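You operate a simulated robot arm through the tools that you are given. There is no shell and no other tool.

You run a simulated robot arm. Do the job below in one go: nothing can be reset, and whatever is moved stays where it is left.

TASK
Wipe the oil smear off the nest plate, rack its pin and turn the model knob to 4.
Fine: use the wiping pad and put it back; the pin goes in the free socket. Set down upright: wiping pad. What is to be rubbed or washed off counts as gone when no trace of it is left.
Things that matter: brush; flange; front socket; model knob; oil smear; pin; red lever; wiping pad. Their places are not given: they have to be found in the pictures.

It is judged by the outcome, as a careful person would: the job done as asked, and still so three seconds after it is handed in. It fails if anything else is knocked over, pushed out of place, dropped, spilled or broken.

THE ROBOT
A 7-joint arm with a two-finger parallel gripper, fixed in place. Base frame: the origin is at the foot of the arm, x ahead of it, y to its left, z up; the work surface is at about z = 860. Units: mm, degrees, N and s.
Its first joint turns from -149.0 to 149.0 degrees. Payload 3.5 kg.
The TCP is the grasp point between the finger pads, 23 mm short of the fingertips. In the tool frame z runs along the fingers and y along their closing line. The gripper opens to 94 mm. The fingers are 38 mm wide and 10 mm thick; the gripper's body (54 by 96 mm) begins 39 mm behind the TCP.
Orientation is that of the tool frame in the base frame, as a unit quaternion [w, x, y, z]. With the fingers straight down and closing along the base's y, the tool's x points along the base's -x, its y along +y and its z along -z.

THE INTERFACE
- The arm moves only by the tool step_arm. Its argument "series" is a list of rows, each an object of numbers (a shift or turn left out is 0, a gripper value left out holds the last): "dx", "dy", "dz": the shift along the base's x, y, z in units of 200 mm (1.0 is 200 mm); "ax", "ay", "az": the turn, a rotation vector about the base's x, y, z in units of 60 degrees (1.0 is 60 degrees); "gripper": the gripper command, from -1 (shut) to 1 (fully open), values between in proportion. In form: [{"dx": .., "dy": .., "dz": .., "ax": .., "ay": .., "az": .., "gripper": ..}, ...]. A call has 1 to 20 rows; each row is the pose to reach, as a shift and turn from the pose commanded when the call began. A call with a number of a shift or a turn outside -1 to 1 is refused whole. Each row takes 0.2 s and may step no farther than 50 mm and 8.6 degrees from the row before; otherwise, or with a gripper value out of range, the whole call is refused. A pose out of reach is approached as far as the arm can. The call stops where the force on the tool passes 40 N (or 10 N more than at its start, if that is more) or the arm is blocked; 0.2 s more then pass. Each finger travels about 153 mm/s and halts on what it meets, pressing with about 24 N; the grip force reading is that of the motor and also rises with nothing between the fingers. The clock runs only during rows and for 0.2 s after the last one: add rows that repeat a pose to give the fingers time. The reply holds the time, the measured pose of the TCP, the force on the tool along the base axes, the opening and the grip force, in the units named above and with some noise, with the torque about the TCP (base axes, N m) and any sound that the robot's microphone picked up, and new pictures: "pictures" is both (left out), scene, wrist or none.
- Cameras (640 x 400 px; columns grow to the right, rows downward): "scene" is fixed at [399.3, -497.5, 1623.5]; the picture's right is [-0.91, -0.42, 0.00], its down [-0.34, 0.72, -0.61] and it looks along [0.26, -0.55, -0.79] (base axes); focal length 277 px, centre (320, 200). "wrist" rides on the gripper at [86, 16, -74] in the tool frame; the picture's right is [-0.18, 0.98, 0.00], its down [-0.58, -0.11, -0.81] and it looks along [-0.79, -0.15, 0.59] (tool axes); focal length 243 px, centre (320, 200).
- measure_at(camera, pixels): there is no depth. For up to 12 entries [column, row, z] of the newest picture of that camera ("zoom" is the newest enlarged one), the place [x, y] in the base frame at which the ray of that pixel passes the height z, good to about 2 mm. No time passes.
- enlarge(camera, box): a new picture of the part [left, top, right, bottom] of that camera's present view, enlarged. No time passes.
- close_job(): hands the job in; it is judged then, once.

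Unless the task says otherwise, let go and move clear before handing in.

The tools are called after "Emit:" as a command line: name --argument value ..., lists and objects as JSON in quotes. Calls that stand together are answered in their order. step_arm: Moves the arm, as the interface text tells. Its arguments: {"type":"object","properties":{"series":{"type":"array","items":{"type":"object","properties":{"dx":{"type":"number"},"dy":{"type":"number"},"dz":{"type":"number"},"ax":{"type":"number"},"ay":{"type":"number"},"az":{"type":"number"},"gripper":{"type":"number"}}}},"pictures":{"type":"string","enum":["both","scene","wrist","none"]}},"required":["series"]} The other tools are called the same way: measure_at (camera, pixels) gives the place at which the rays of pixels pass given heights; enlarge (camera, box) takes an enlarged picture of a part of a camera's view; close_job () hands the job in.

At the start:

```text
time: 0.0
position: [542.4, -953.3, 1239.0]
tool_rot: [0.0, 0.0, 1.0, 0.001]
contact_force: [-0.8, 0.2, 0.4]
torque: [-0.01, 0.0, -0.02]
opening: 94.0
finger_force: 0.1
```

scene: 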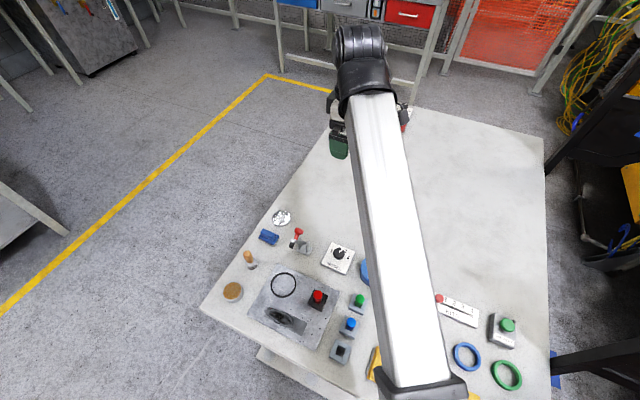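
wrist: 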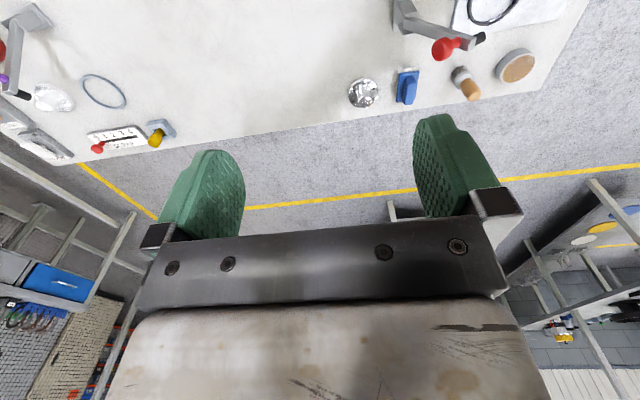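

The scene shows a bench with a cluster of items around pixels (200-540, 210-390). I'll enlarge those parts to identify the items.

Emit:
enlarge --camera "scene" --box '[200, 200, 380, 312]'

Emit:
enlarge --camera "scene" --box '[220, 260, 400, 372]'

Emit:
enlarge --camera "scene" --box '[360, 280, 552, 400]'

```text
3.56 times, centred on (290, 256) of scene
```

zoom: 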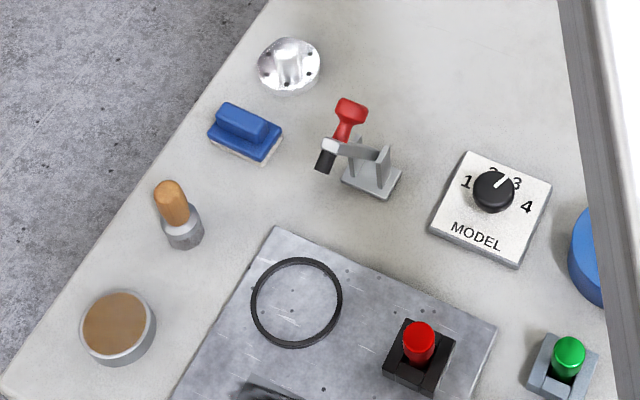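

```text
3.56 times, centred on (310, 316) of scene
```

zoom: 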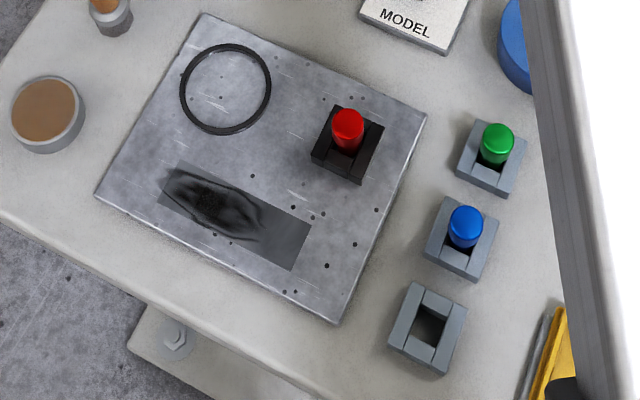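

```text
3.33 times, centred on (456, 340) of scene
```

zoom: 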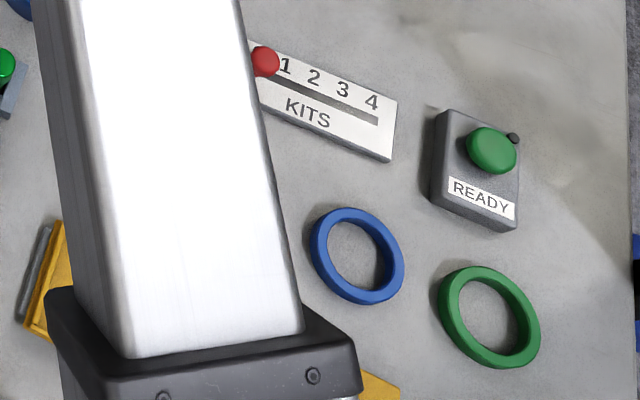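

The nest plate carries a dark smear, a red pin in a black nest, and a ring. The rack of three sockets beside it has one empty. Next I'll enlarge the key pieces for detail.

Emit:
enlarge --camera "scene" --box '[250, 205, 320, 249]'

Emit:
enlarge --camera "scene" --box '[310, 232, 374, 272]'

Emit:
enlarge --camera "scene" --box '[300, 280, 380, 370]'

Emit:
enlarge --camera "scene" --box '[240, 290, 330, 350]'

Emit:
measure_at --camera "scene" --pixels '[[269, 237, 870], [281, 217, 865], [250, 260, 860], [233, 291, 870], [339, 256, 875], [318, 297, 890], [358, 300, 890], [350, 324, 890], [341, 348, 880], [283, 285, 870], [279, 318, 870], [303, 248, 860]]'

```text
9.09 times, centred on (285, 227) of scene
```

zoom: 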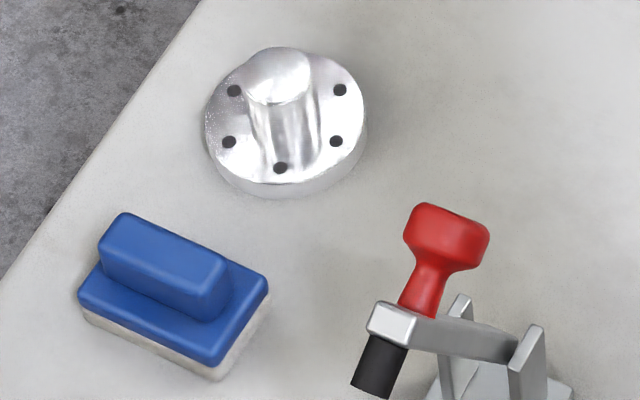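

```text
10.00 times, centred on (342, 252) of scene
```

zoom: 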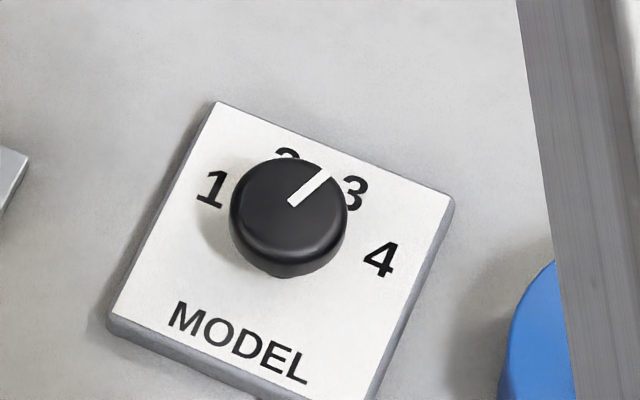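

```text
4.44 times, centred on (340, 325) of scene
```

zoom: 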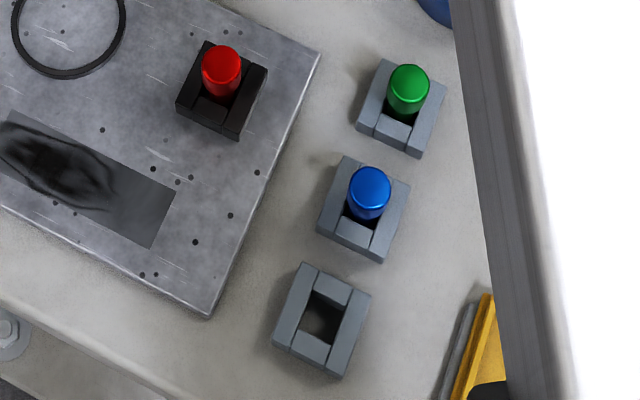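

```text
6.67 times, centred on (285, 320) of scene
```

zoom: 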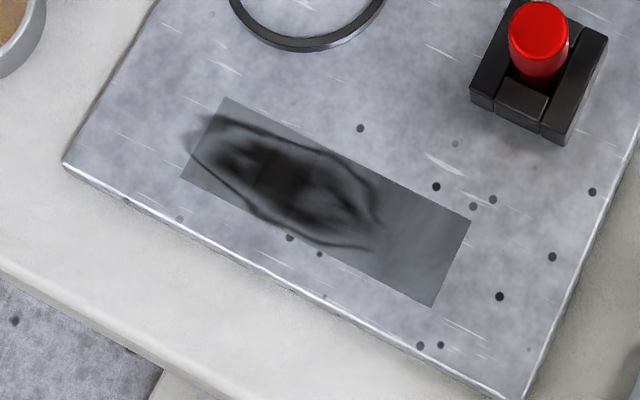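

```text
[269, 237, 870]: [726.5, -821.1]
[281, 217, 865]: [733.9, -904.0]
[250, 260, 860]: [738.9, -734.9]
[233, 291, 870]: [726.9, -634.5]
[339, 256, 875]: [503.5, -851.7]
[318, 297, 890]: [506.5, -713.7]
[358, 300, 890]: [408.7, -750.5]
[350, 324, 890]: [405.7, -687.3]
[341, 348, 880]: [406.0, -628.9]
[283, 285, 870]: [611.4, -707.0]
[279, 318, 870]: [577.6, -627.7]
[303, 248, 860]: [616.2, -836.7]
```

The pad is at about (726,-821), the pin at (506,-714), the free socket at (406,-629) and the knob at (503,-852). I'll enlarge the pad and take its corners more precisely.

Emit:
enlarge --camera "scene" --box '[252, 222, 288, 250]'

```text
14.29 times, centred on (270, 236) of scene
```

zoom: 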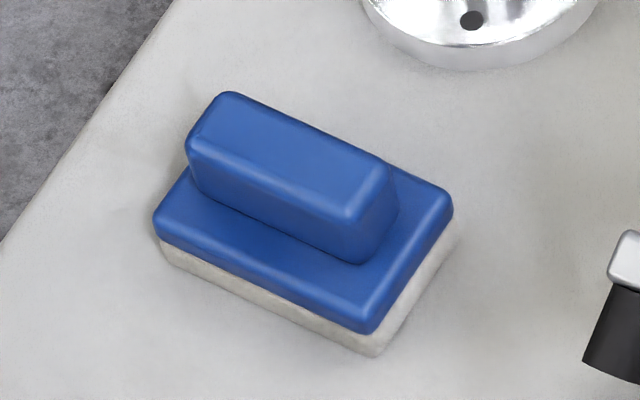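

I'll measure the pad's corners at plausible heights.

Emit:
measure_at --camera "zoom" --pixels '[[162, 250, 860], [375, 357, 860], [458, 240, 860], [155, 225, 880], [368, 332, 880], [453, 205, 880], [186, 145, 905], [350, 222, 905], [394, 168, 905], [225, 92, 905], [200, 195, 880], [365, 262, 880]]'

```text
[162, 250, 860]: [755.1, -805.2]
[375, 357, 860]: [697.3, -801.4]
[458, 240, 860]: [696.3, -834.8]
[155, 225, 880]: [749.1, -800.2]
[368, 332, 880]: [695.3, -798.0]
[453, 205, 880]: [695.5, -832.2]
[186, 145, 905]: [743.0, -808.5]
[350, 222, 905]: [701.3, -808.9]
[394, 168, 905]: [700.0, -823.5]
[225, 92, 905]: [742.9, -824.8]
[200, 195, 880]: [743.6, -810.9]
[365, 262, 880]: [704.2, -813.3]
```

The pad sits at about (726,-820) with its handle along x, so closing along y suits it. I'll move above it at the present height and look at it with the wrist camera.

Emit:
step_arm --series '[{"dx": 0.12, "dy": 0.08}, {"dx": 0.25, "dy": 0.18}, {"dx": 0.4, "dy": 0.29}, {"dx": 0.55, "dy": 0.4}, {"dx": 0.7, "dy": 0.5}, {"dx": 0.82, "dy": 0.6}, {"dx": 0.9, "dy": 0.65}, {"dx": 0.9, "dy": 0.65}]'

```text
time: 1.8
position: [724.2, -822.7, 1235.6]
tool_rot: [0.0, 0.001, 1.0, 0.0]
contact_force: [0.3, -0.4, 0.2]
torque: [0.0, -0.03, 0.04]
opening: 94.1
finger_force: 0.1
```

scene: 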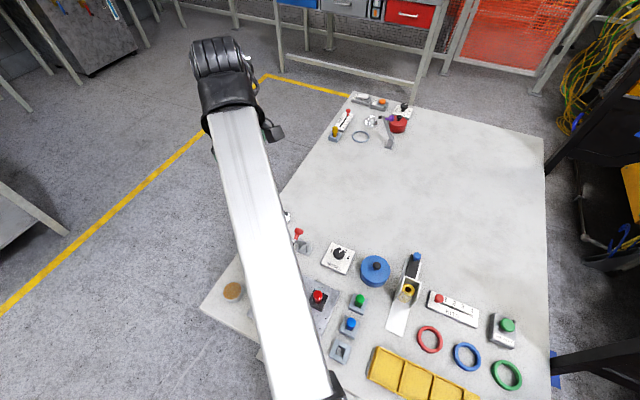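
wrist: 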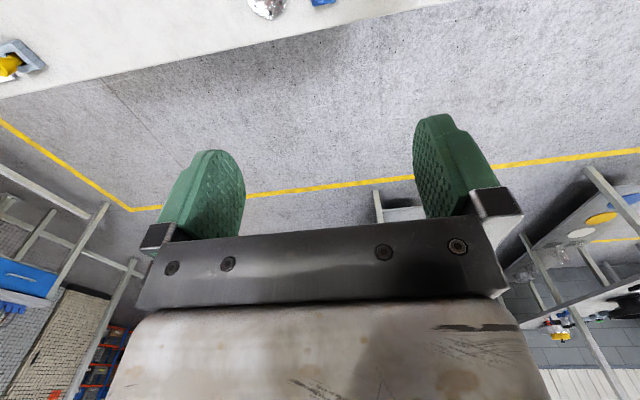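

The arm followed the command. I'll enlarge the rest of the bench, to know what to keep clear of.

Emit:
enlarge --camera "scene" --box '[310, 80, 430, 155]'

Emit:
enlarge --camera "scene" --box '[280, 220, 440, 320]'

Emit:
enlarge --camera "scene" --box '[280, 280, 520, 400]'

```text
5.33 times, centred on (370, 118) of scene
```

zoom: 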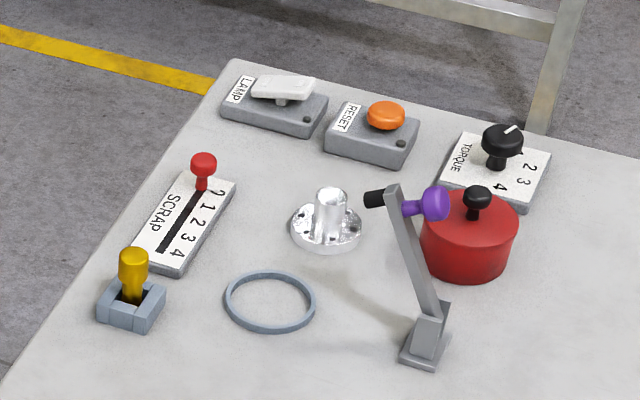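

```text
4.00 times, centred on (360, 270) of scene
```

zoom: 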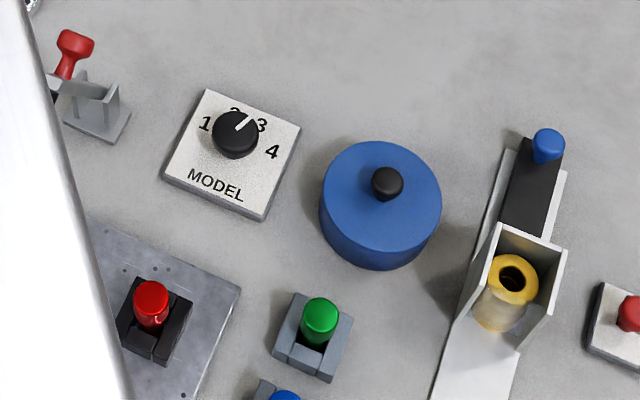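

```text
2.67 times, centred on (400, 340) of scene
```

zoom: 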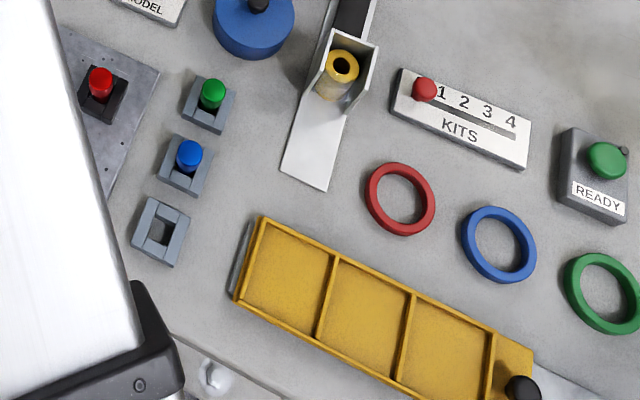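

Pad, lever and flange lie near x 600-755. I'll descend 200 mm above the pad to z of about 1035 and check that the arm reaches it.

Emit:
step_arm --series '[{"dz": -0.2}, {"dz": -0.4}, {"dz": -0.6}, {"dz": -0.8}, {"dz": -0.95}, {"dz": -1.0}, {"dz": -1.0}]'

```text
time: 3.4
position: [725.5, -823.3, 1037.4]
tool_rot: [0.001, 0.0, 1.0, 0.001]
contact_force: [-0.1, 0.5, 0.5]
torque: [0.04, -0.04, 0.0]
opening: 94.0
finger_force: 0.1
```

scene: 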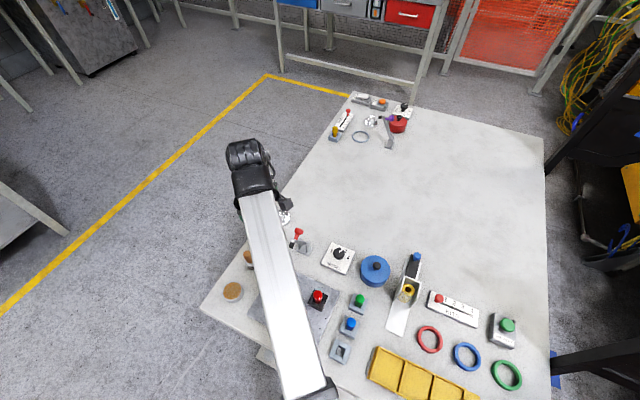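
wrist: 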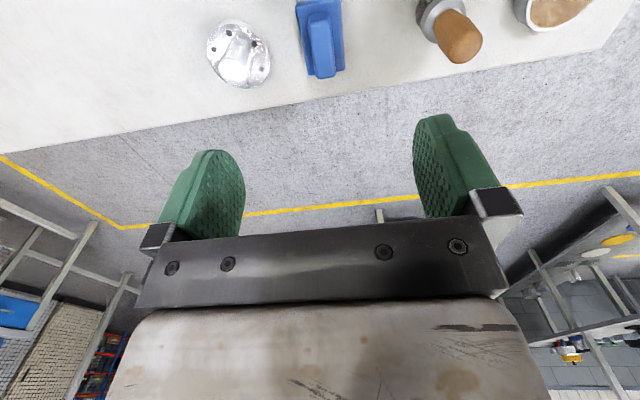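

The reach is fine at z 1037, and the pad shows at (320,38) in the wrist view between flange and brush. I'll enlarge it and measure.

Emit:
enlarge --camera "wrist" --box '[190, 0, 350, 100]'

Emit:
measure_at --camera "wrist" --pixels '[[296, 3, 872], [340, 3, 872], [307, 22, 892], [336, 70, 872], [303, 72, 872], [314, 76, 892], [332, 74, 892], [330, 14, 892], [235, 55, 870], [455, 35, 880]]'

```text
4.00 times, centred on (270, 50) of wrist
```

zoom: 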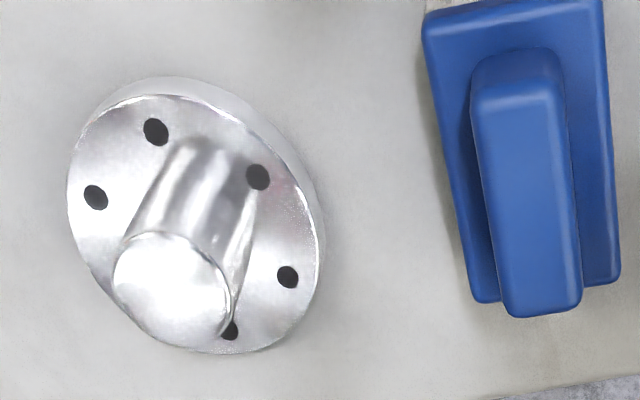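

```text
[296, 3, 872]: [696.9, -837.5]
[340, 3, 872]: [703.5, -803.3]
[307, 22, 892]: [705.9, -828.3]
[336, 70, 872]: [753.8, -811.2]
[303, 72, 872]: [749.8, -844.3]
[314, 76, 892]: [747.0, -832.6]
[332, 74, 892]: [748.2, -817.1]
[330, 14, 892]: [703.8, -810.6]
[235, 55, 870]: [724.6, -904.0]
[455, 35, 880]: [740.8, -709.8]
```

The wrist view puts the pad's centre near (726,-823), turned a few degrees. The flange edge is close on the -y side, so I'll narrow the opening to about 50 mm and descend to z 945 for a closer look.

Emit:
step_arm --series '[{"dz": -0.1, "gripper": 0.06}, {"dz": -0.25, "gripper": 0.06}, {"dz": -0.4, "gripper": 0.06}, {"dz": -0.47, "gripper": 0.06}, {"dz": -0.47, "gripper": 0.06}]'

Emit:
enlarge --camera "wrist" --box '[200, 40, 440, 190]'

```text
time: 4.6
position: [724.1, -824.1, 943.5]
tool_rot: [0.0, 0.0, 1.0, -0.001]
contact_force: [0.3, 1.2, 0.3]
torque: [0.02, 0.05, 0.01]
opening: 49.6
finger_force: 0.0
```

scene: 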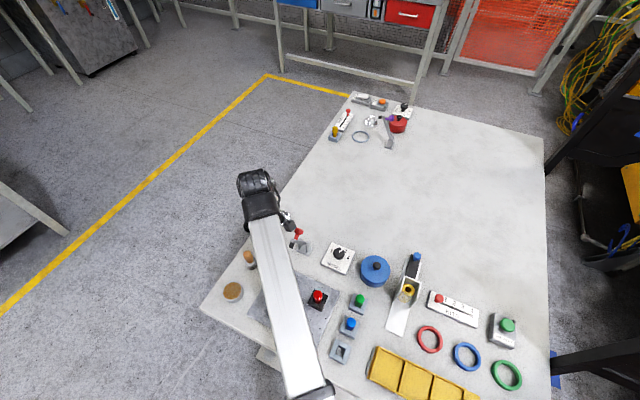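
wrist: 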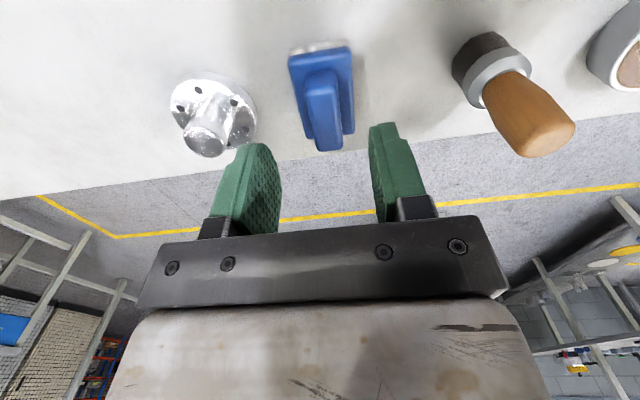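

```text
2.67 times, centred on (320, 115) of wrist
```

zoom: 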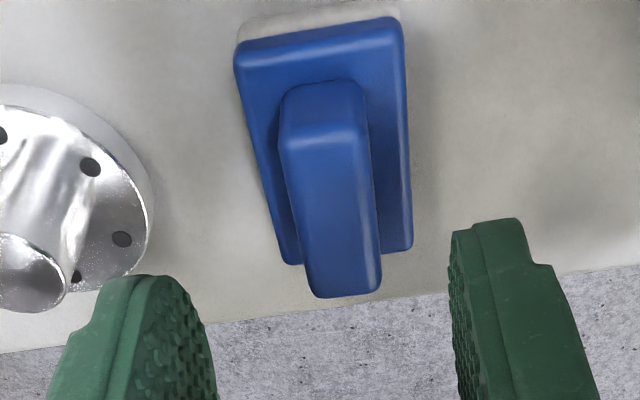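

I'll measure the pad and handle corners in this closer zoomed view.

Emit:
measure_at --camera "zoom" --pixels '[[282, 140, 892], [366, 127, 892], [312, 296, 892], [380, 290, 892], [284, 92, 873], [362, 84, 873], [236, 58, 873], [402, 20, 873], [290, 263, 873], [412, 248, 873], [238, 30, 861], [400, 5, 861]]'

```text
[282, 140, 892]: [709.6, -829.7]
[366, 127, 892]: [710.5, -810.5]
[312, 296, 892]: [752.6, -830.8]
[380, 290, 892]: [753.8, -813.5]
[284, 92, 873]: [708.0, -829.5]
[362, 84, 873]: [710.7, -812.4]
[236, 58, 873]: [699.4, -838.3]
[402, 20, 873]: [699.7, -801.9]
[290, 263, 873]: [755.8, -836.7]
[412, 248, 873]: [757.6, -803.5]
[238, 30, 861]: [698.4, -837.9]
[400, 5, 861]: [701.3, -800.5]
```

The pad measures x 699–757, y −838 to −802, with the handle top at about z 892 and almost no yaw. I'll centre on it and descend to TCP z of about 899, still open, then check.

Emit:
step_arm --series '[{"dx": 0.025, "dy": 0.018}, {"dx": 0.025, "dy": 0.018, "dz": -0.08}, {"dx": 0.025, "dy": 0.018, "dz": -0.15}, {"dx": 0.025, "dy": 0.018, "dz": -0.2}, {"dx": 0.025, "dy": 0.018, "dz": -0.225}, {"dx": 0.025, "dy": 0.018, "dz": -0.225}]'

Emit:
enlarge --camera "wrist" --box '[200, 60, 440, 210]'

```text
time: 6.0
position: [730.4, -818.7, 899.9]
tool_rot: [-0.001, 0.0, 1.0, 0.0]
contact_force: [1.3, -0.6, 1.5]
torque: [0.04, 0.3, 0.01]
opening: 49.9
finger_force: 0.1
```

scene: 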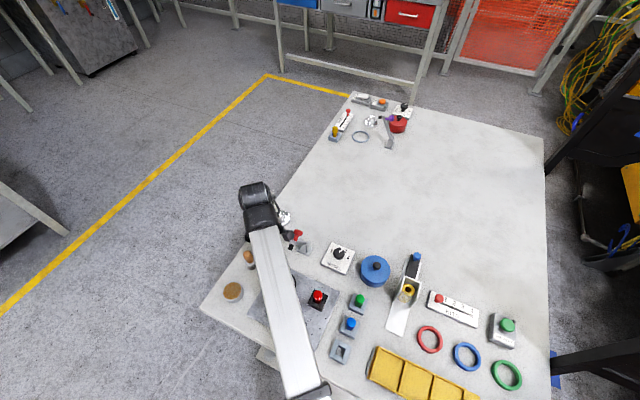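
wrist: 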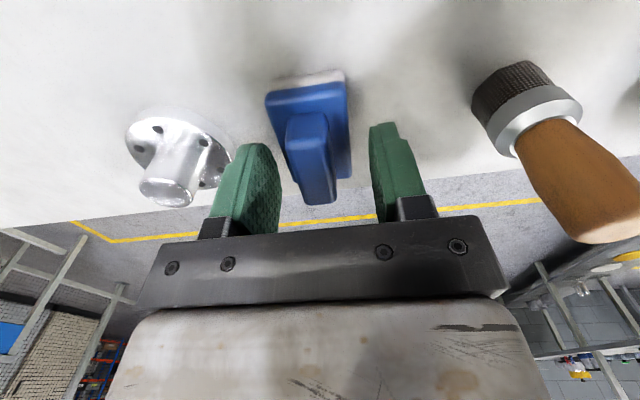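

```text
2.67 times, centred on (320, 135) of wrist
```

zoom: 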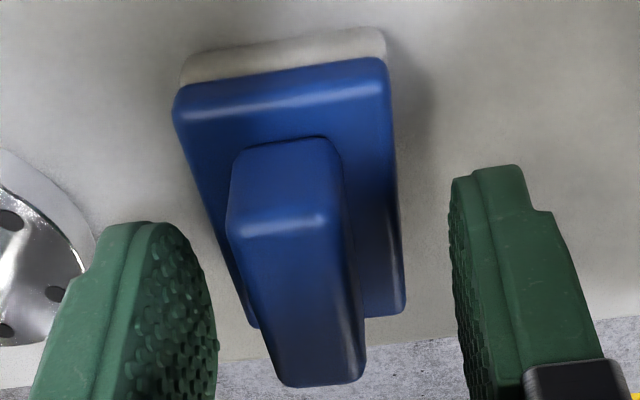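

The force reading is small, but the gripper is close to the red lever near (298,235). I'll check the clearances in the scene view.

Emit:
enlarge --camera "scene" --box '[230, 175, 326, 260]'

Emit:
measure_at --camera "zoom" --pixels '[[320, 200, 900]]'

Emit:
measure_at --camera "wrist" --pixels '[[265, 95, 873], [348, 80, 873], [350, 178, 873], [293, 186, 873], [286, 145, 892], [328, 145, 892], [304, 202, 892], [336, 202, 892]]'

```text
4.71 times, centred on (278, 218) of scene
```

zoom: 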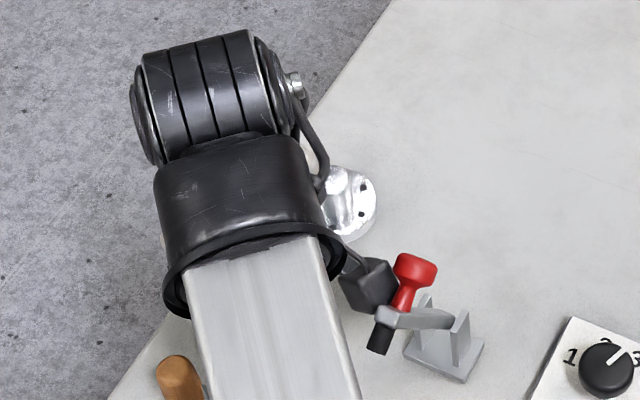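

```text
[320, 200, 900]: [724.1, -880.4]
```

```text
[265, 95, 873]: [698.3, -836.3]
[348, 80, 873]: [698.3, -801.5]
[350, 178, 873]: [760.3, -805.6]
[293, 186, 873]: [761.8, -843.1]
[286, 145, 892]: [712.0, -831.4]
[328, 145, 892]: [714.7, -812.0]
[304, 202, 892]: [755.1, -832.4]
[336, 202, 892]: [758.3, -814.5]
```

The torque reading (0.3 N·m) hints at a light touch, possibly between the wrist camera and the red lever. I'll compare the lever's place with the earlier identical crop.

Emit:
enlarge --camera "scene" --box '[250, 205, 320, 249]'

```text
9.09 times, centred on (285, 227) of scene
```

zoom: 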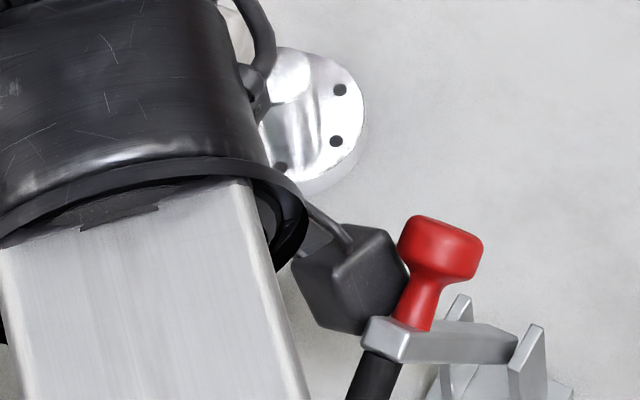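

The lever's arm has dropped slightly compared with the earlier crop: its end went from zoom row 320 to 338. So the camera box is resting on it. I'll lift straight off at once and look again.

Emit:
step_arm --series '[{"dz": 0.1}, {"dz": 0.25}, {"dz": 0.45}, {"dz": 0.6}, {"dz": 0.6}]'

Emit:
enlarge --camera "scene" --box '[250, 205, 320, 249]'

```text
time: 7.2
position: [732.0, -819.5, 1018.5]
tool_rot: [0.001, 0.0, 1.0, 0.0]
contact_force: [0.1, 0.2, -0.1]
torque: [0.02, -0.01, 0.0]
opening: 50.0
finger_force: 0.1
```

scene: 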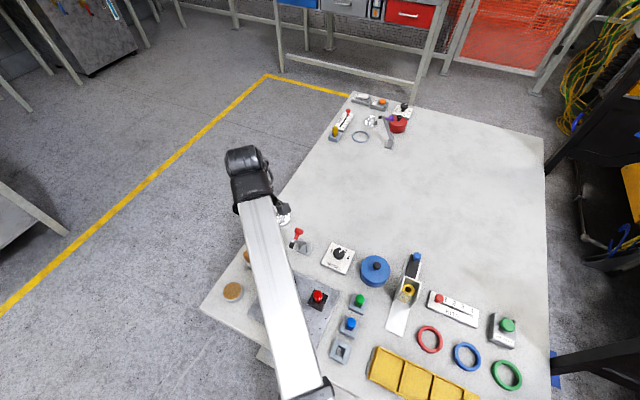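
wrist: 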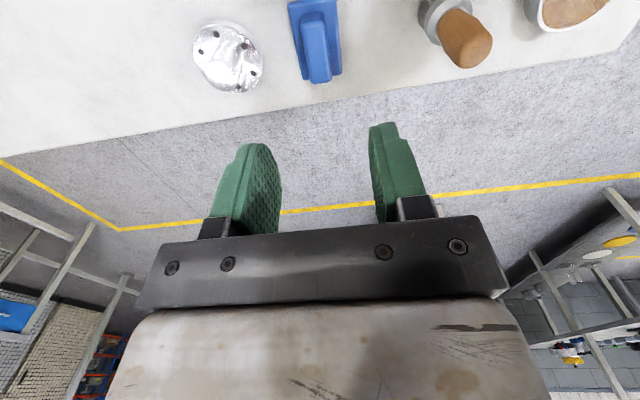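

```text
9.09 times, centred on (285, 227) of scene
```

zoom: 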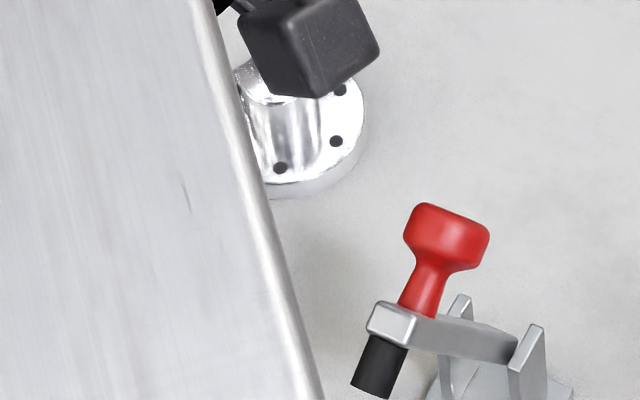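

The lever sprang back exactly to its original place (head at zoom (445,240), arm end at (395,320)). To keep the camera box off it, I'll turn the tool about the vertical at this height, starting with +60°.

Emit:
step_arm --series '[{"az": 0.13}, {"az": 0.27}, {"az": 0.41}, {"az": 0.55}, {"az": 0.69}, {"az": 0.83}, {"az": 0.95}, {"az": 1.0}, {"az": 1.0}]'

```text
time: 9.2
position: [729.9, -819.6, 1019.8]
tool_rot: [0.0, -0.5, 0.866, 0.0]
contact_force: [-0.3, -0.6, 0.0]
torque: [0.05, 0.0, 0.01]
opening: 49.8
finger_force: 0.0
```

scene: 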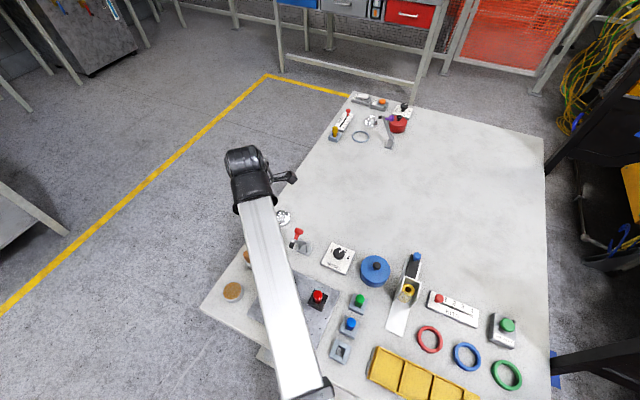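
wrist: 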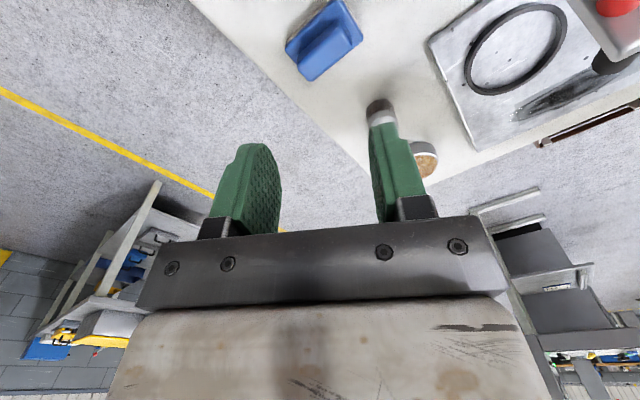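

The turn worked with the arm otherwise steady. I'll keep turning another +60°.

Emit:
step_arm --series '[{"az": 0.13}, {"az": 0.27}, {"az": 0.41}, {"az": 0.55}, {"az": 0.69}, {"az": 0.83}, {"az": 0.95}, {"az": 1.0}, {"az": 1.0}]'

```text
time: 11.2
position: [730.2, -818.8, 1020.1]
tool_rot: [0.0, 0.866, -0.501, 0.0]
contact_force: [0.4, 0.0, -0.2]
torque: [0.04, 0.03, 0.01]
opening: 49.7
finger_force: 0.0
```

scene: 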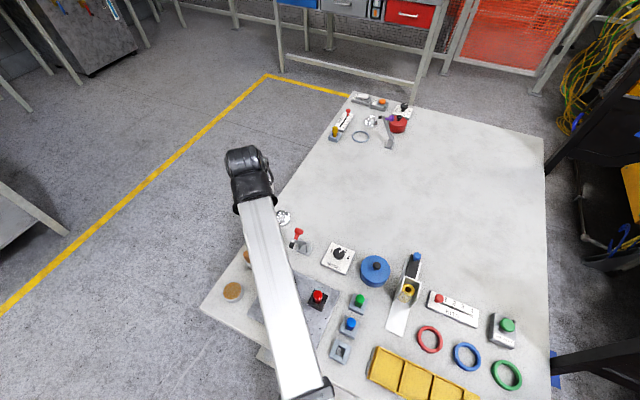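
wrist: 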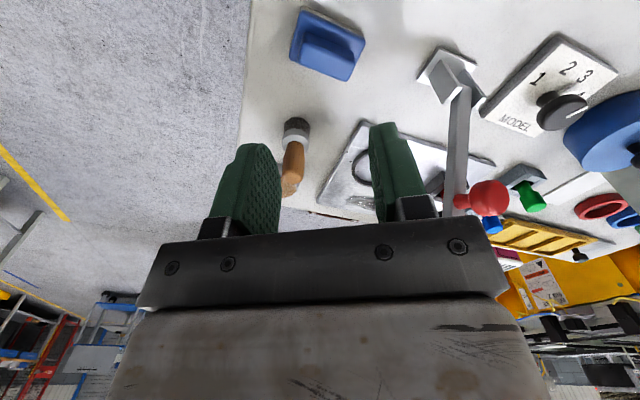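

This view shows the red lever is a tall raised arm (base (448,75), ball (490,197)). I'll triangulate it from both cameras so I can keep clear of it.

Emit:
measure_at --camera "wrist" --pixels '[[490, 197, 920], [490, 197, 950], [490, 197, 980], [490, 197, 1000], [453, 208, 920], [453, 208, 950], [453, 208, 980], [453, 208, 1000], [450, 78, 870], [295, 185, 930], [295, 185, 960], [297, 122, 865]]'

Emit:
measure_at --camera "scene" --pixels '[[299, 231, 920], [299, 231, 950], [299, 231, 980], [299, 231, 1000], [292, 242, 920], [292, 242, 950], [292, 242, 980], [292, 242, 1000], [248, 256, 930], [248, 256, 960], [250, 264, 865]]'

```text
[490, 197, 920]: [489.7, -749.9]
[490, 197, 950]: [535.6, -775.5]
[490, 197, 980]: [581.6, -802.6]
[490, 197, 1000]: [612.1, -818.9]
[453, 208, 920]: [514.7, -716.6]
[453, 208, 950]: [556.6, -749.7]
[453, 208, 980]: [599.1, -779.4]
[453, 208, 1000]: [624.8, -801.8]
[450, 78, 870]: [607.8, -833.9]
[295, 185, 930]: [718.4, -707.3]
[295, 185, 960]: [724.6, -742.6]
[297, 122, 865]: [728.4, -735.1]
```

```text
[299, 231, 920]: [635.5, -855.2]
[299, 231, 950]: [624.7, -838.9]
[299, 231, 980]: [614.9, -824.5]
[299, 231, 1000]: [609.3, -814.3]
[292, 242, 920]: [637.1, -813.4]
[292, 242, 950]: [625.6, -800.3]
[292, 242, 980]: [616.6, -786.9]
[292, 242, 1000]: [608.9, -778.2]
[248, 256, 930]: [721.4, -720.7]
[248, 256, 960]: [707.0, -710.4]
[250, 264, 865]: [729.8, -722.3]
```

The red lever stands at about (611,-835) and reaches z≈1000 at (610,-815). That explains the touch. With the tool turned 180° the camera sits on the +x side, well clear, so I'll finish the turn.

Emit:
step_arm --series '[{"az": 0.13}, {"az": 0.27}, {"az": 0.41}, {"az": 0.55}, {"az": 0.69}, {"az": 0.83}, {"az": 0.95}, {"az": 1.0}, {"az": 1.0}]'

Emit:
enlarge --camera "wrist" --box '[200, 0, 440, 150]'

```text
time: 13.2
position: [735.7, -814.0, 1020.1]
tool_rot: [-0.001, 0.894, -0.448, 0.0]
contact_force: [-0.6, 0.0, -0.3]
torque: [-0.02, 0.01, 0.03]
opening: 49.8
finger_force: 0.1
out of reach, approached as far as the arm can: row 1, 2, 3, 4, 5, 6, 7, 8, 9
```

scene: 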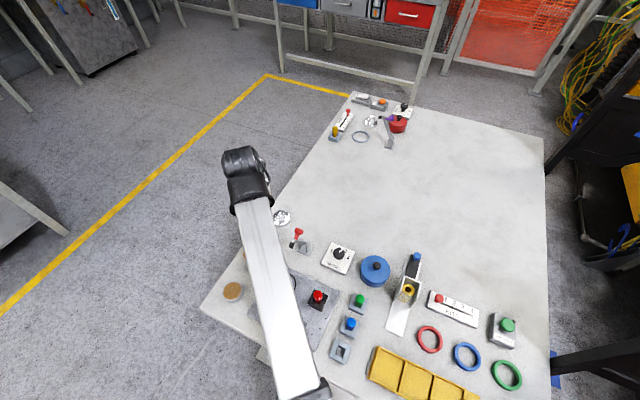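
wrist: 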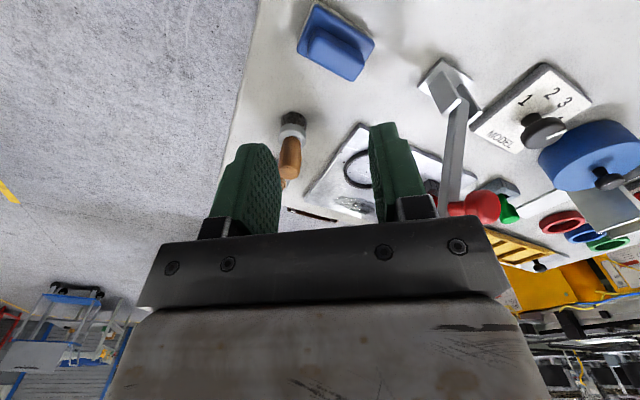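

```text
2.67 times, centred on (320, 75) of wrist
```

zoom: 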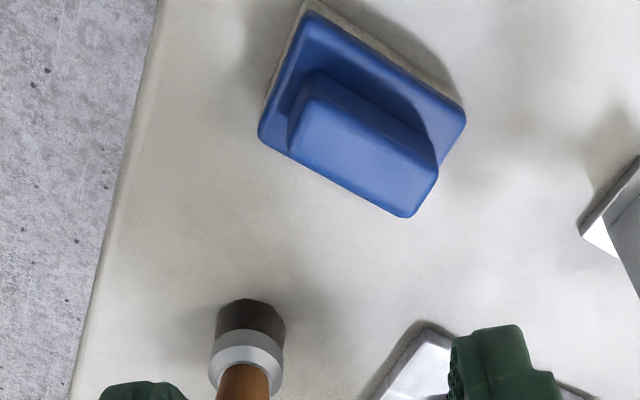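

The turn stopped near +127°, a wrist limit, and the position drifted by about 5 mm. I'll use about +90° instead, with fingers on the handle's ends and the camera over the low flange on the -y side (post top z≈908). First I turn back 60° and read the pose.

Emit:
step_arm --series '[{"az": -0.13}, {"az": -0.27}, {"az": -0.41}, {"az": -0.55}, {"az": -0.69}, {"az": -0.83}, {"az": -0.95}, {"az": -1.0}, {"az": -1.0}]' --pictures "none"

```text
time: 15.2
position: [734.9, -814.4, 1019.1]
tool_rot: [0.001, -0.549, 0.836, -0.001]
contact_force: [0.4, -0.1, 0.5]
torque: [0.01, -0.04, -0.03]
opening: 50.0
finger_force: 0.0
```

The yaw is now about 66.6°. I'll add 23.4° for 90°, open to about 70 mm, recentre on (731,-820.5) and descend to z of about 950 for a look.

Emit:
step_arm --series '[{"az": 0.13, "gripper": 0.49}, {"az": 0.26, "dx": -0.01, "dy": -0.015, "gripper": 0.49}, {"az": 0.39, "dx": -0.021, "dy": -0.031, "gripper": 0.49}, {"az": 0.39, "dx": -0.021, "dy": -0.031, "dz": -0.15}, {"az": 0.39, "dx": -0.021, "dy": -0.031, "dz": -0.3}, {"az": 0.39, "dx": -0.021, "dy": -0.031, "dz": -0.35}, {"az": 0.39, "dx": -0.021, "dy": -0.031, "dz": -0.35}]'

Emit:
enlarge --camera "wrist" --box '[200, 40, 440, 190]'

```text
time: 16.8
position: [729.2, -822.1, 950.0]
tool_rot: [-0.001, 0.708, -0.706, 0.0]
contact_force: [0.0, -0.1, -1.0]
torque: [-0.01, 0.0, 0.01]
opening: 70.2
finger_force: 0.1
```

scene: 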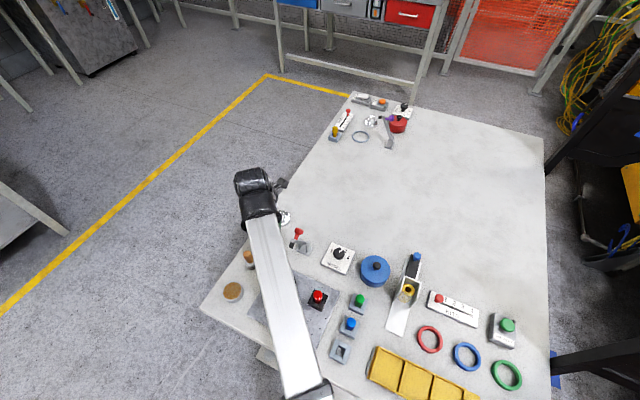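
wrist: 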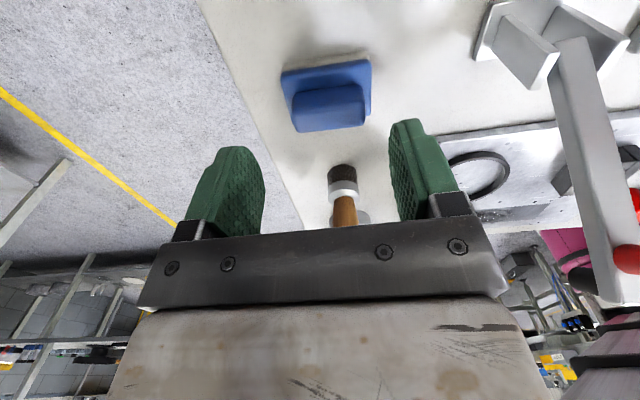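

```text
2.67 times, centred on (320, 115) of wrist
```

zoom: 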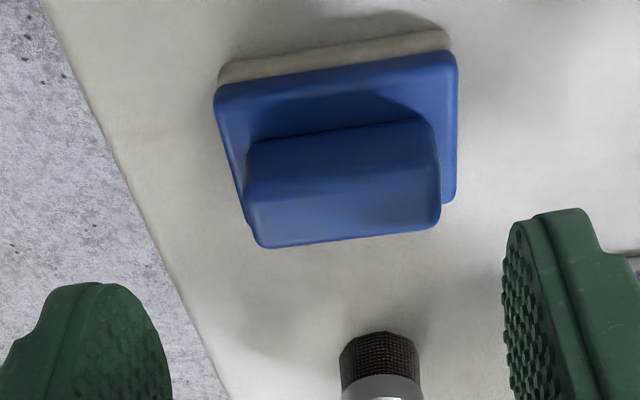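

The pad is seen square on. I'll measure its corners in this zoom.

Emit:
measure_at --camera "zoom" --pixels '[[215, 95, 873], [458, 58, 873], [455, 200, 873], [250, 222, 873], [248, 150, 873], [432, 122, 873], [247, 195, 892], [440, 175, 892], [262, 247, 892], [438, 226, 892], [218, 80, 861], [448, 35, 861]]'

```text
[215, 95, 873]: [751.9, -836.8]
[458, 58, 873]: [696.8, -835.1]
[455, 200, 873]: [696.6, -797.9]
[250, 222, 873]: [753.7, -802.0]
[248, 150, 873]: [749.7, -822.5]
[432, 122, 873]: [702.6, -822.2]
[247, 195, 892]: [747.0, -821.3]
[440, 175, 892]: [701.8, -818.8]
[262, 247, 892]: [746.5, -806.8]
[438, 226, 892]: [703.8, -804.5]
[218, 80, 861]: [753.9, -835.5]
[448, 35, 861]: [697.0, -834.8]
```

The pad's yaw is about −2.5° and its centre about (726,-819). I'll shift a little toward it and descend to TCP z≈900 with the fingers straddling the handle's ends.

Emit:
step_arm --series '[{"dx": -0.015, "dy": 0.02}, {"dx": -0.015, "dy": 0.02, "dz": -0.1}, {"dx": -0.015, "dy": 0.02, "dz": -0.18}, {"dx": -0.015, "dy": 0.02, "dz": -0.23}, {"dx": -0.015, "dy": 0.02, "dz": -0.25}, {"dx": -0.015, "dy": 0.02, "dz": -0.25}]'

Emit:
enlarge --camera "wrist" --box '[200, 70, 440, 220]'

Emit:
enlarge --camera "scene" --box '[230, 175, 326, 260]'

```text
time: 18.2
position: [727.2, -817.8, 899.8]
tool_rot: [-0.001, 0.708, -0.706, 0.001]
contact_force: [0.2, -0.2, 0.0]
torque: [-0.02, -0.01, 0.0]
opening: 69.9
finger_force: 0.0
```

scene: 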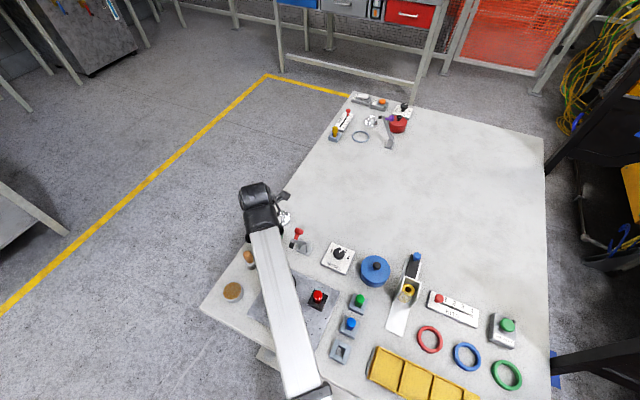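
wrist: 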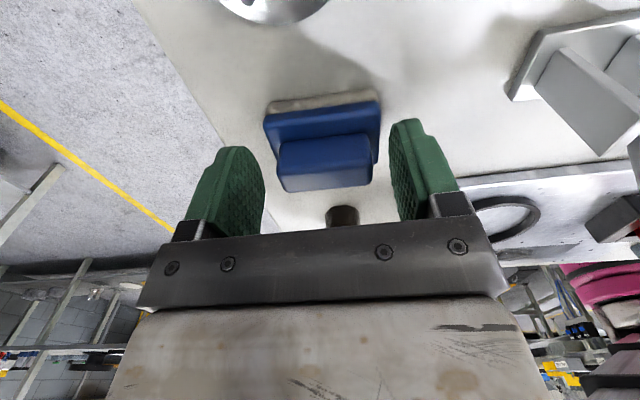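

```text
2.67 times, centred on (320, 145) of wrist
```

zoom: 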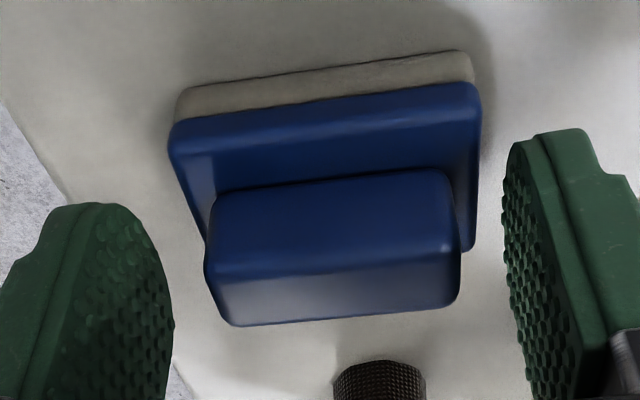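

```text
4.71 times, centred on (278, 218) of scene
```

zoom: 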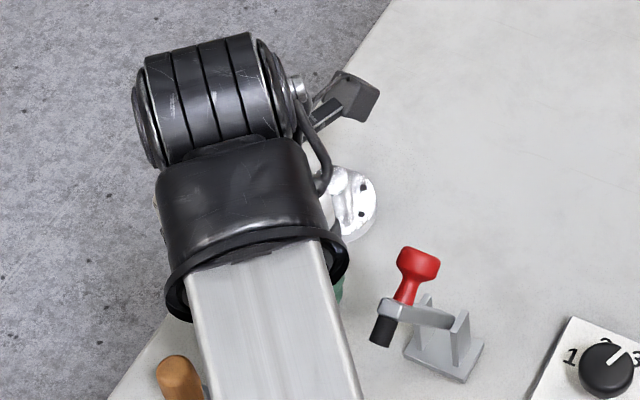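

The fingers straddle the handle centrally (inner edges at zoom 172 and 505, handle centred near 338), with no contact, and the lever is undisturbed. I'll close on it.

Emit:
step_arm --series '[{"gripper": 0.1}, {"gripper": -0.3}, {"gripper": -1}, {"gripper": -1}, {"gripper": -1}]'

Emit:
enlarge --camera "wrist" --box '[200, 70, 440, 220]'

```text
time: 19.4
position: [727.3, -816.8, 899.9]
tool_rot: [-0.001, 0.708, -0.706, 0.001]
contact_force: [1.1, 0.0, 2.3]
torque: [-0.02, -0.12, 0.04]
opening: 55.1
finger_force: 23.9
```

scene: 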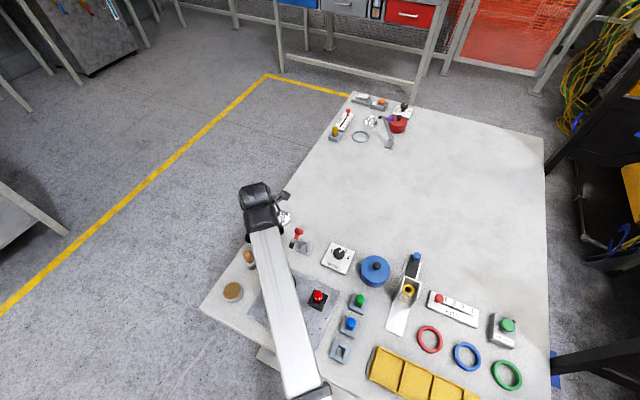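
wrist: 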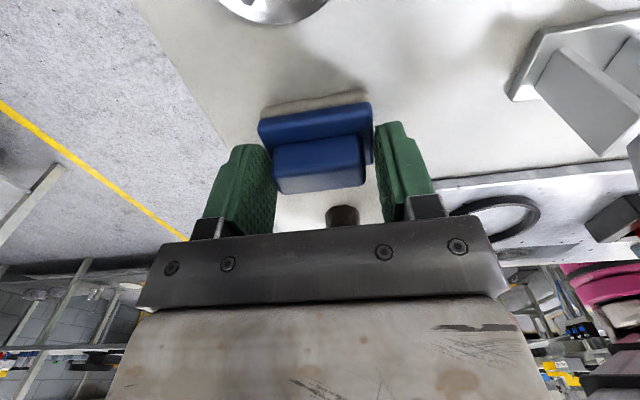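

```text
2.67 times, centred on (320, 145) of wrist
```

zoom: 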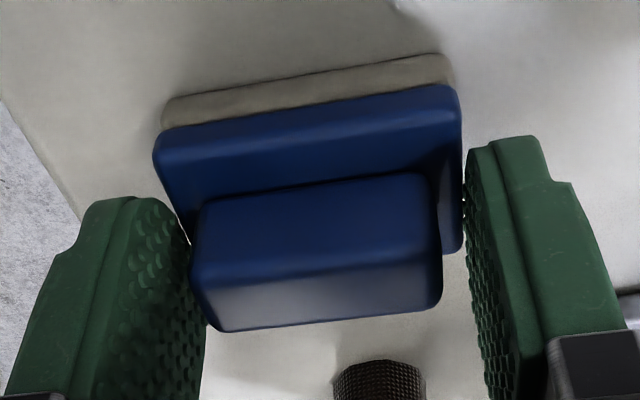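

The opening stopped at 55 mm, which is the pad base's length. The tips are therefore on the base plate rather than the handle, and the pad is a little taller than I assumed. I'll reopen, rise 9 mm and close again on the handle.

Emit:
step_arm --series '[{"gripper": 0.49}, {"gripper": 0.49}, {"dz": 0.025}, {"dz": 0.045}, {"dz": 0.045, "gripper": 0.1}, {"dz": 0.045, "gripper": -0.3}, {"dz": 0.045, "gripper": -1}, {"dz": 0.045, "gripper": -1}, {"dz": 0.045, "gripper": -1}]'

Emit:
enlarge --camera "wrist" --box '[200, 70, 440, 220]'

```text
time: 21.4
position: [726.6, -817.6, 909.1]
tool_rot: [0.0, 0.709, -0.706, 0.001]
contact_force: [0.4, 0.3, -0.2]
torque: [0.01, 0.01, -0.01]
opening: 43.0
finger_force: 23.8
```

scene: 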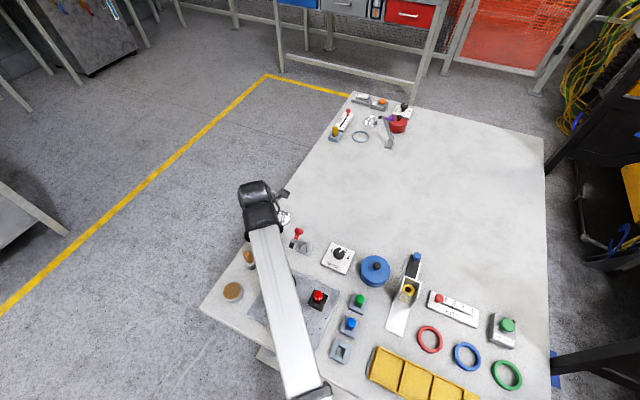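
wrist: 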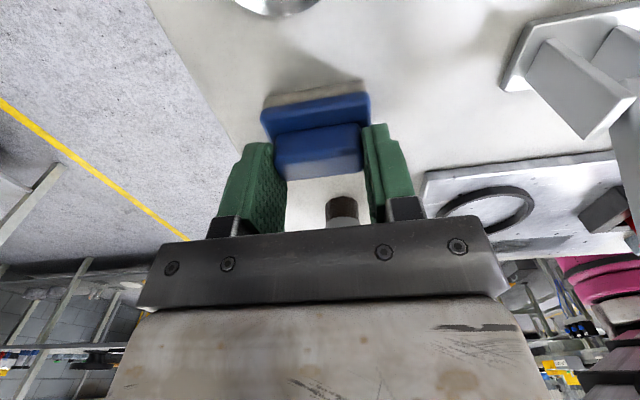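

```text
2.67 times, centred on (320, 145) of wrist
```

zoom: 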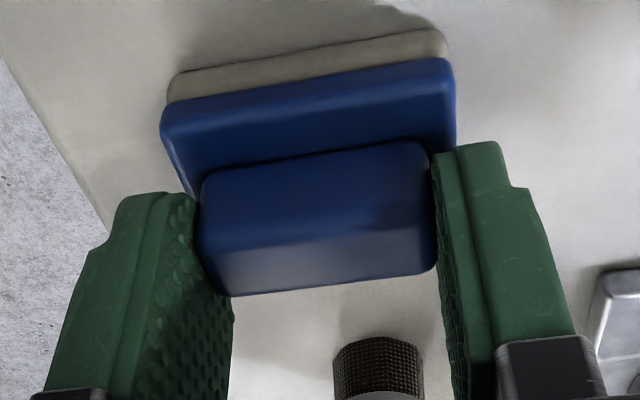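

The handle is now gripped (opening 43.0 mm, 23.8 N) with the tips above the base plate. I note this pose as the pad's home: TCP ≈ (727,-817.5,909). Next I'll lift straight up 150 mm.

Emit:
step_arm --series '[{"dz": 0.05}, {"dz": 0.15}, {"dz": 0.35}, {"dz": 0.55}, {"dz": 0.7}, {"dz": 0.75}, {"dz": 0.75}]'

```text
time: 23.0
position: [728.3, -817.9, 1059.1]
tool_rot: [-0.001, 0.709, -0.706, 0.001]
contact_force: [-0.6, -0.6, 0.0]
torque: [0.02, 0.0, -0.01]
opening: 43.1
finger_force: 23.9
```

scene: 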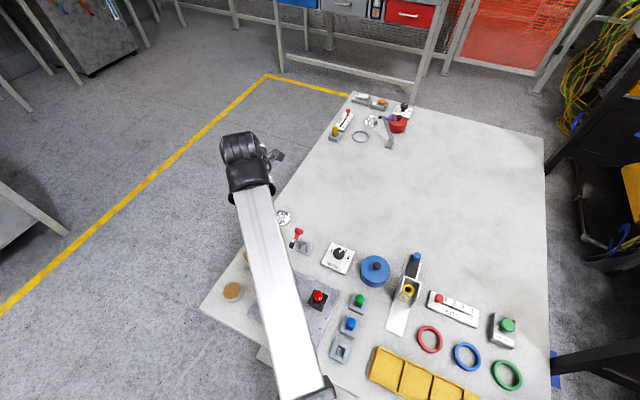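
wrist: 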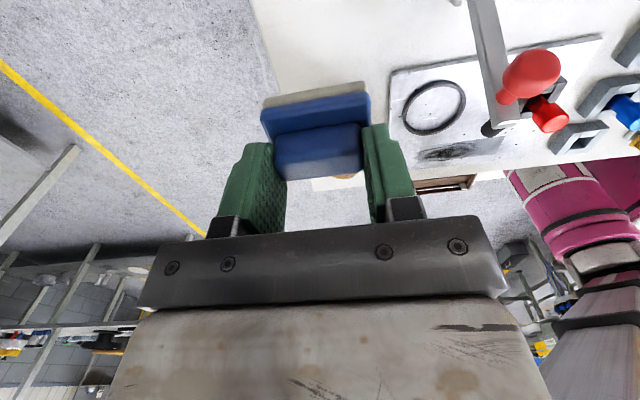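

The pad is held and the plate with the smear shows at (455,150) in the wrist view. I'll measure the smear and plate from here.

Emit:
enlarge --camera "wrist" --box '[380, 30, 620, 180]'

Emit:
measure_at --camera "scene" --pixels '[[317, 297, 870], [311, 305, 868], [323, 305, 868], [318, 291, 910], [341, 352, 861], [341, 345, 880]]'

```text
2.67 times, centred on (500, 105) of wrist
```

zoom: 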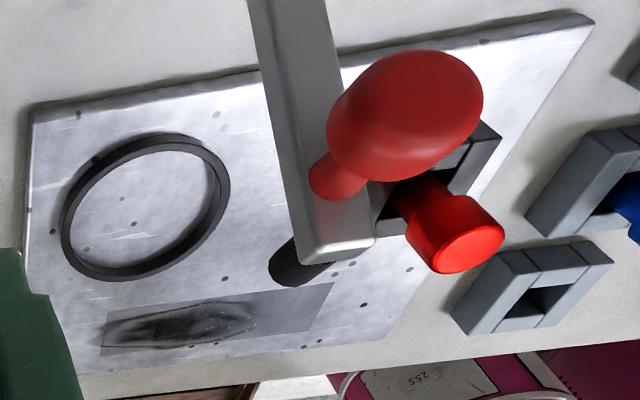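

```text
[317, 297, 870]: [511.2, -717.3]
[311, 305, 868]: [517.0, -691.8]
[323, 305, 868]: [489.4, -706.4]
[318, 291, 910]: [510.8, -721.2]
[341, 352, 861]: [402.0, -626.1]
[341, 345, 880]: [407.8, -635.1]
```

Measuring the smear rectangle and plate corners in this zoom.

Emit:
measure_at --camera "zoom" --pixels '[[105, 312, 868], [335, 283, 868], [308, 330, 868], [100, 355, 868], [35, 108, 868], [590, 15, 868], [25, 110, 861], [140, 330, 868], [258, 305, 868]]'

```text
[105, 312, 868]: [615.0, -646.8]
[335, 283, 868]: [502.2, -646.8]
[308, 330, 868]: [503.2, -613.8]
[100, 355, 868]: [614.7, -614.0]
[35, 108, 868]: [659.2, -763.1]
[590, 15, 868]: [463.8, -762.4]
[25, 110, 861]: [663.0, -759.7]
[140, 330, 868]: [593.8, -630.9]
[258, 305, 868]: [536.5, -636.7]
```

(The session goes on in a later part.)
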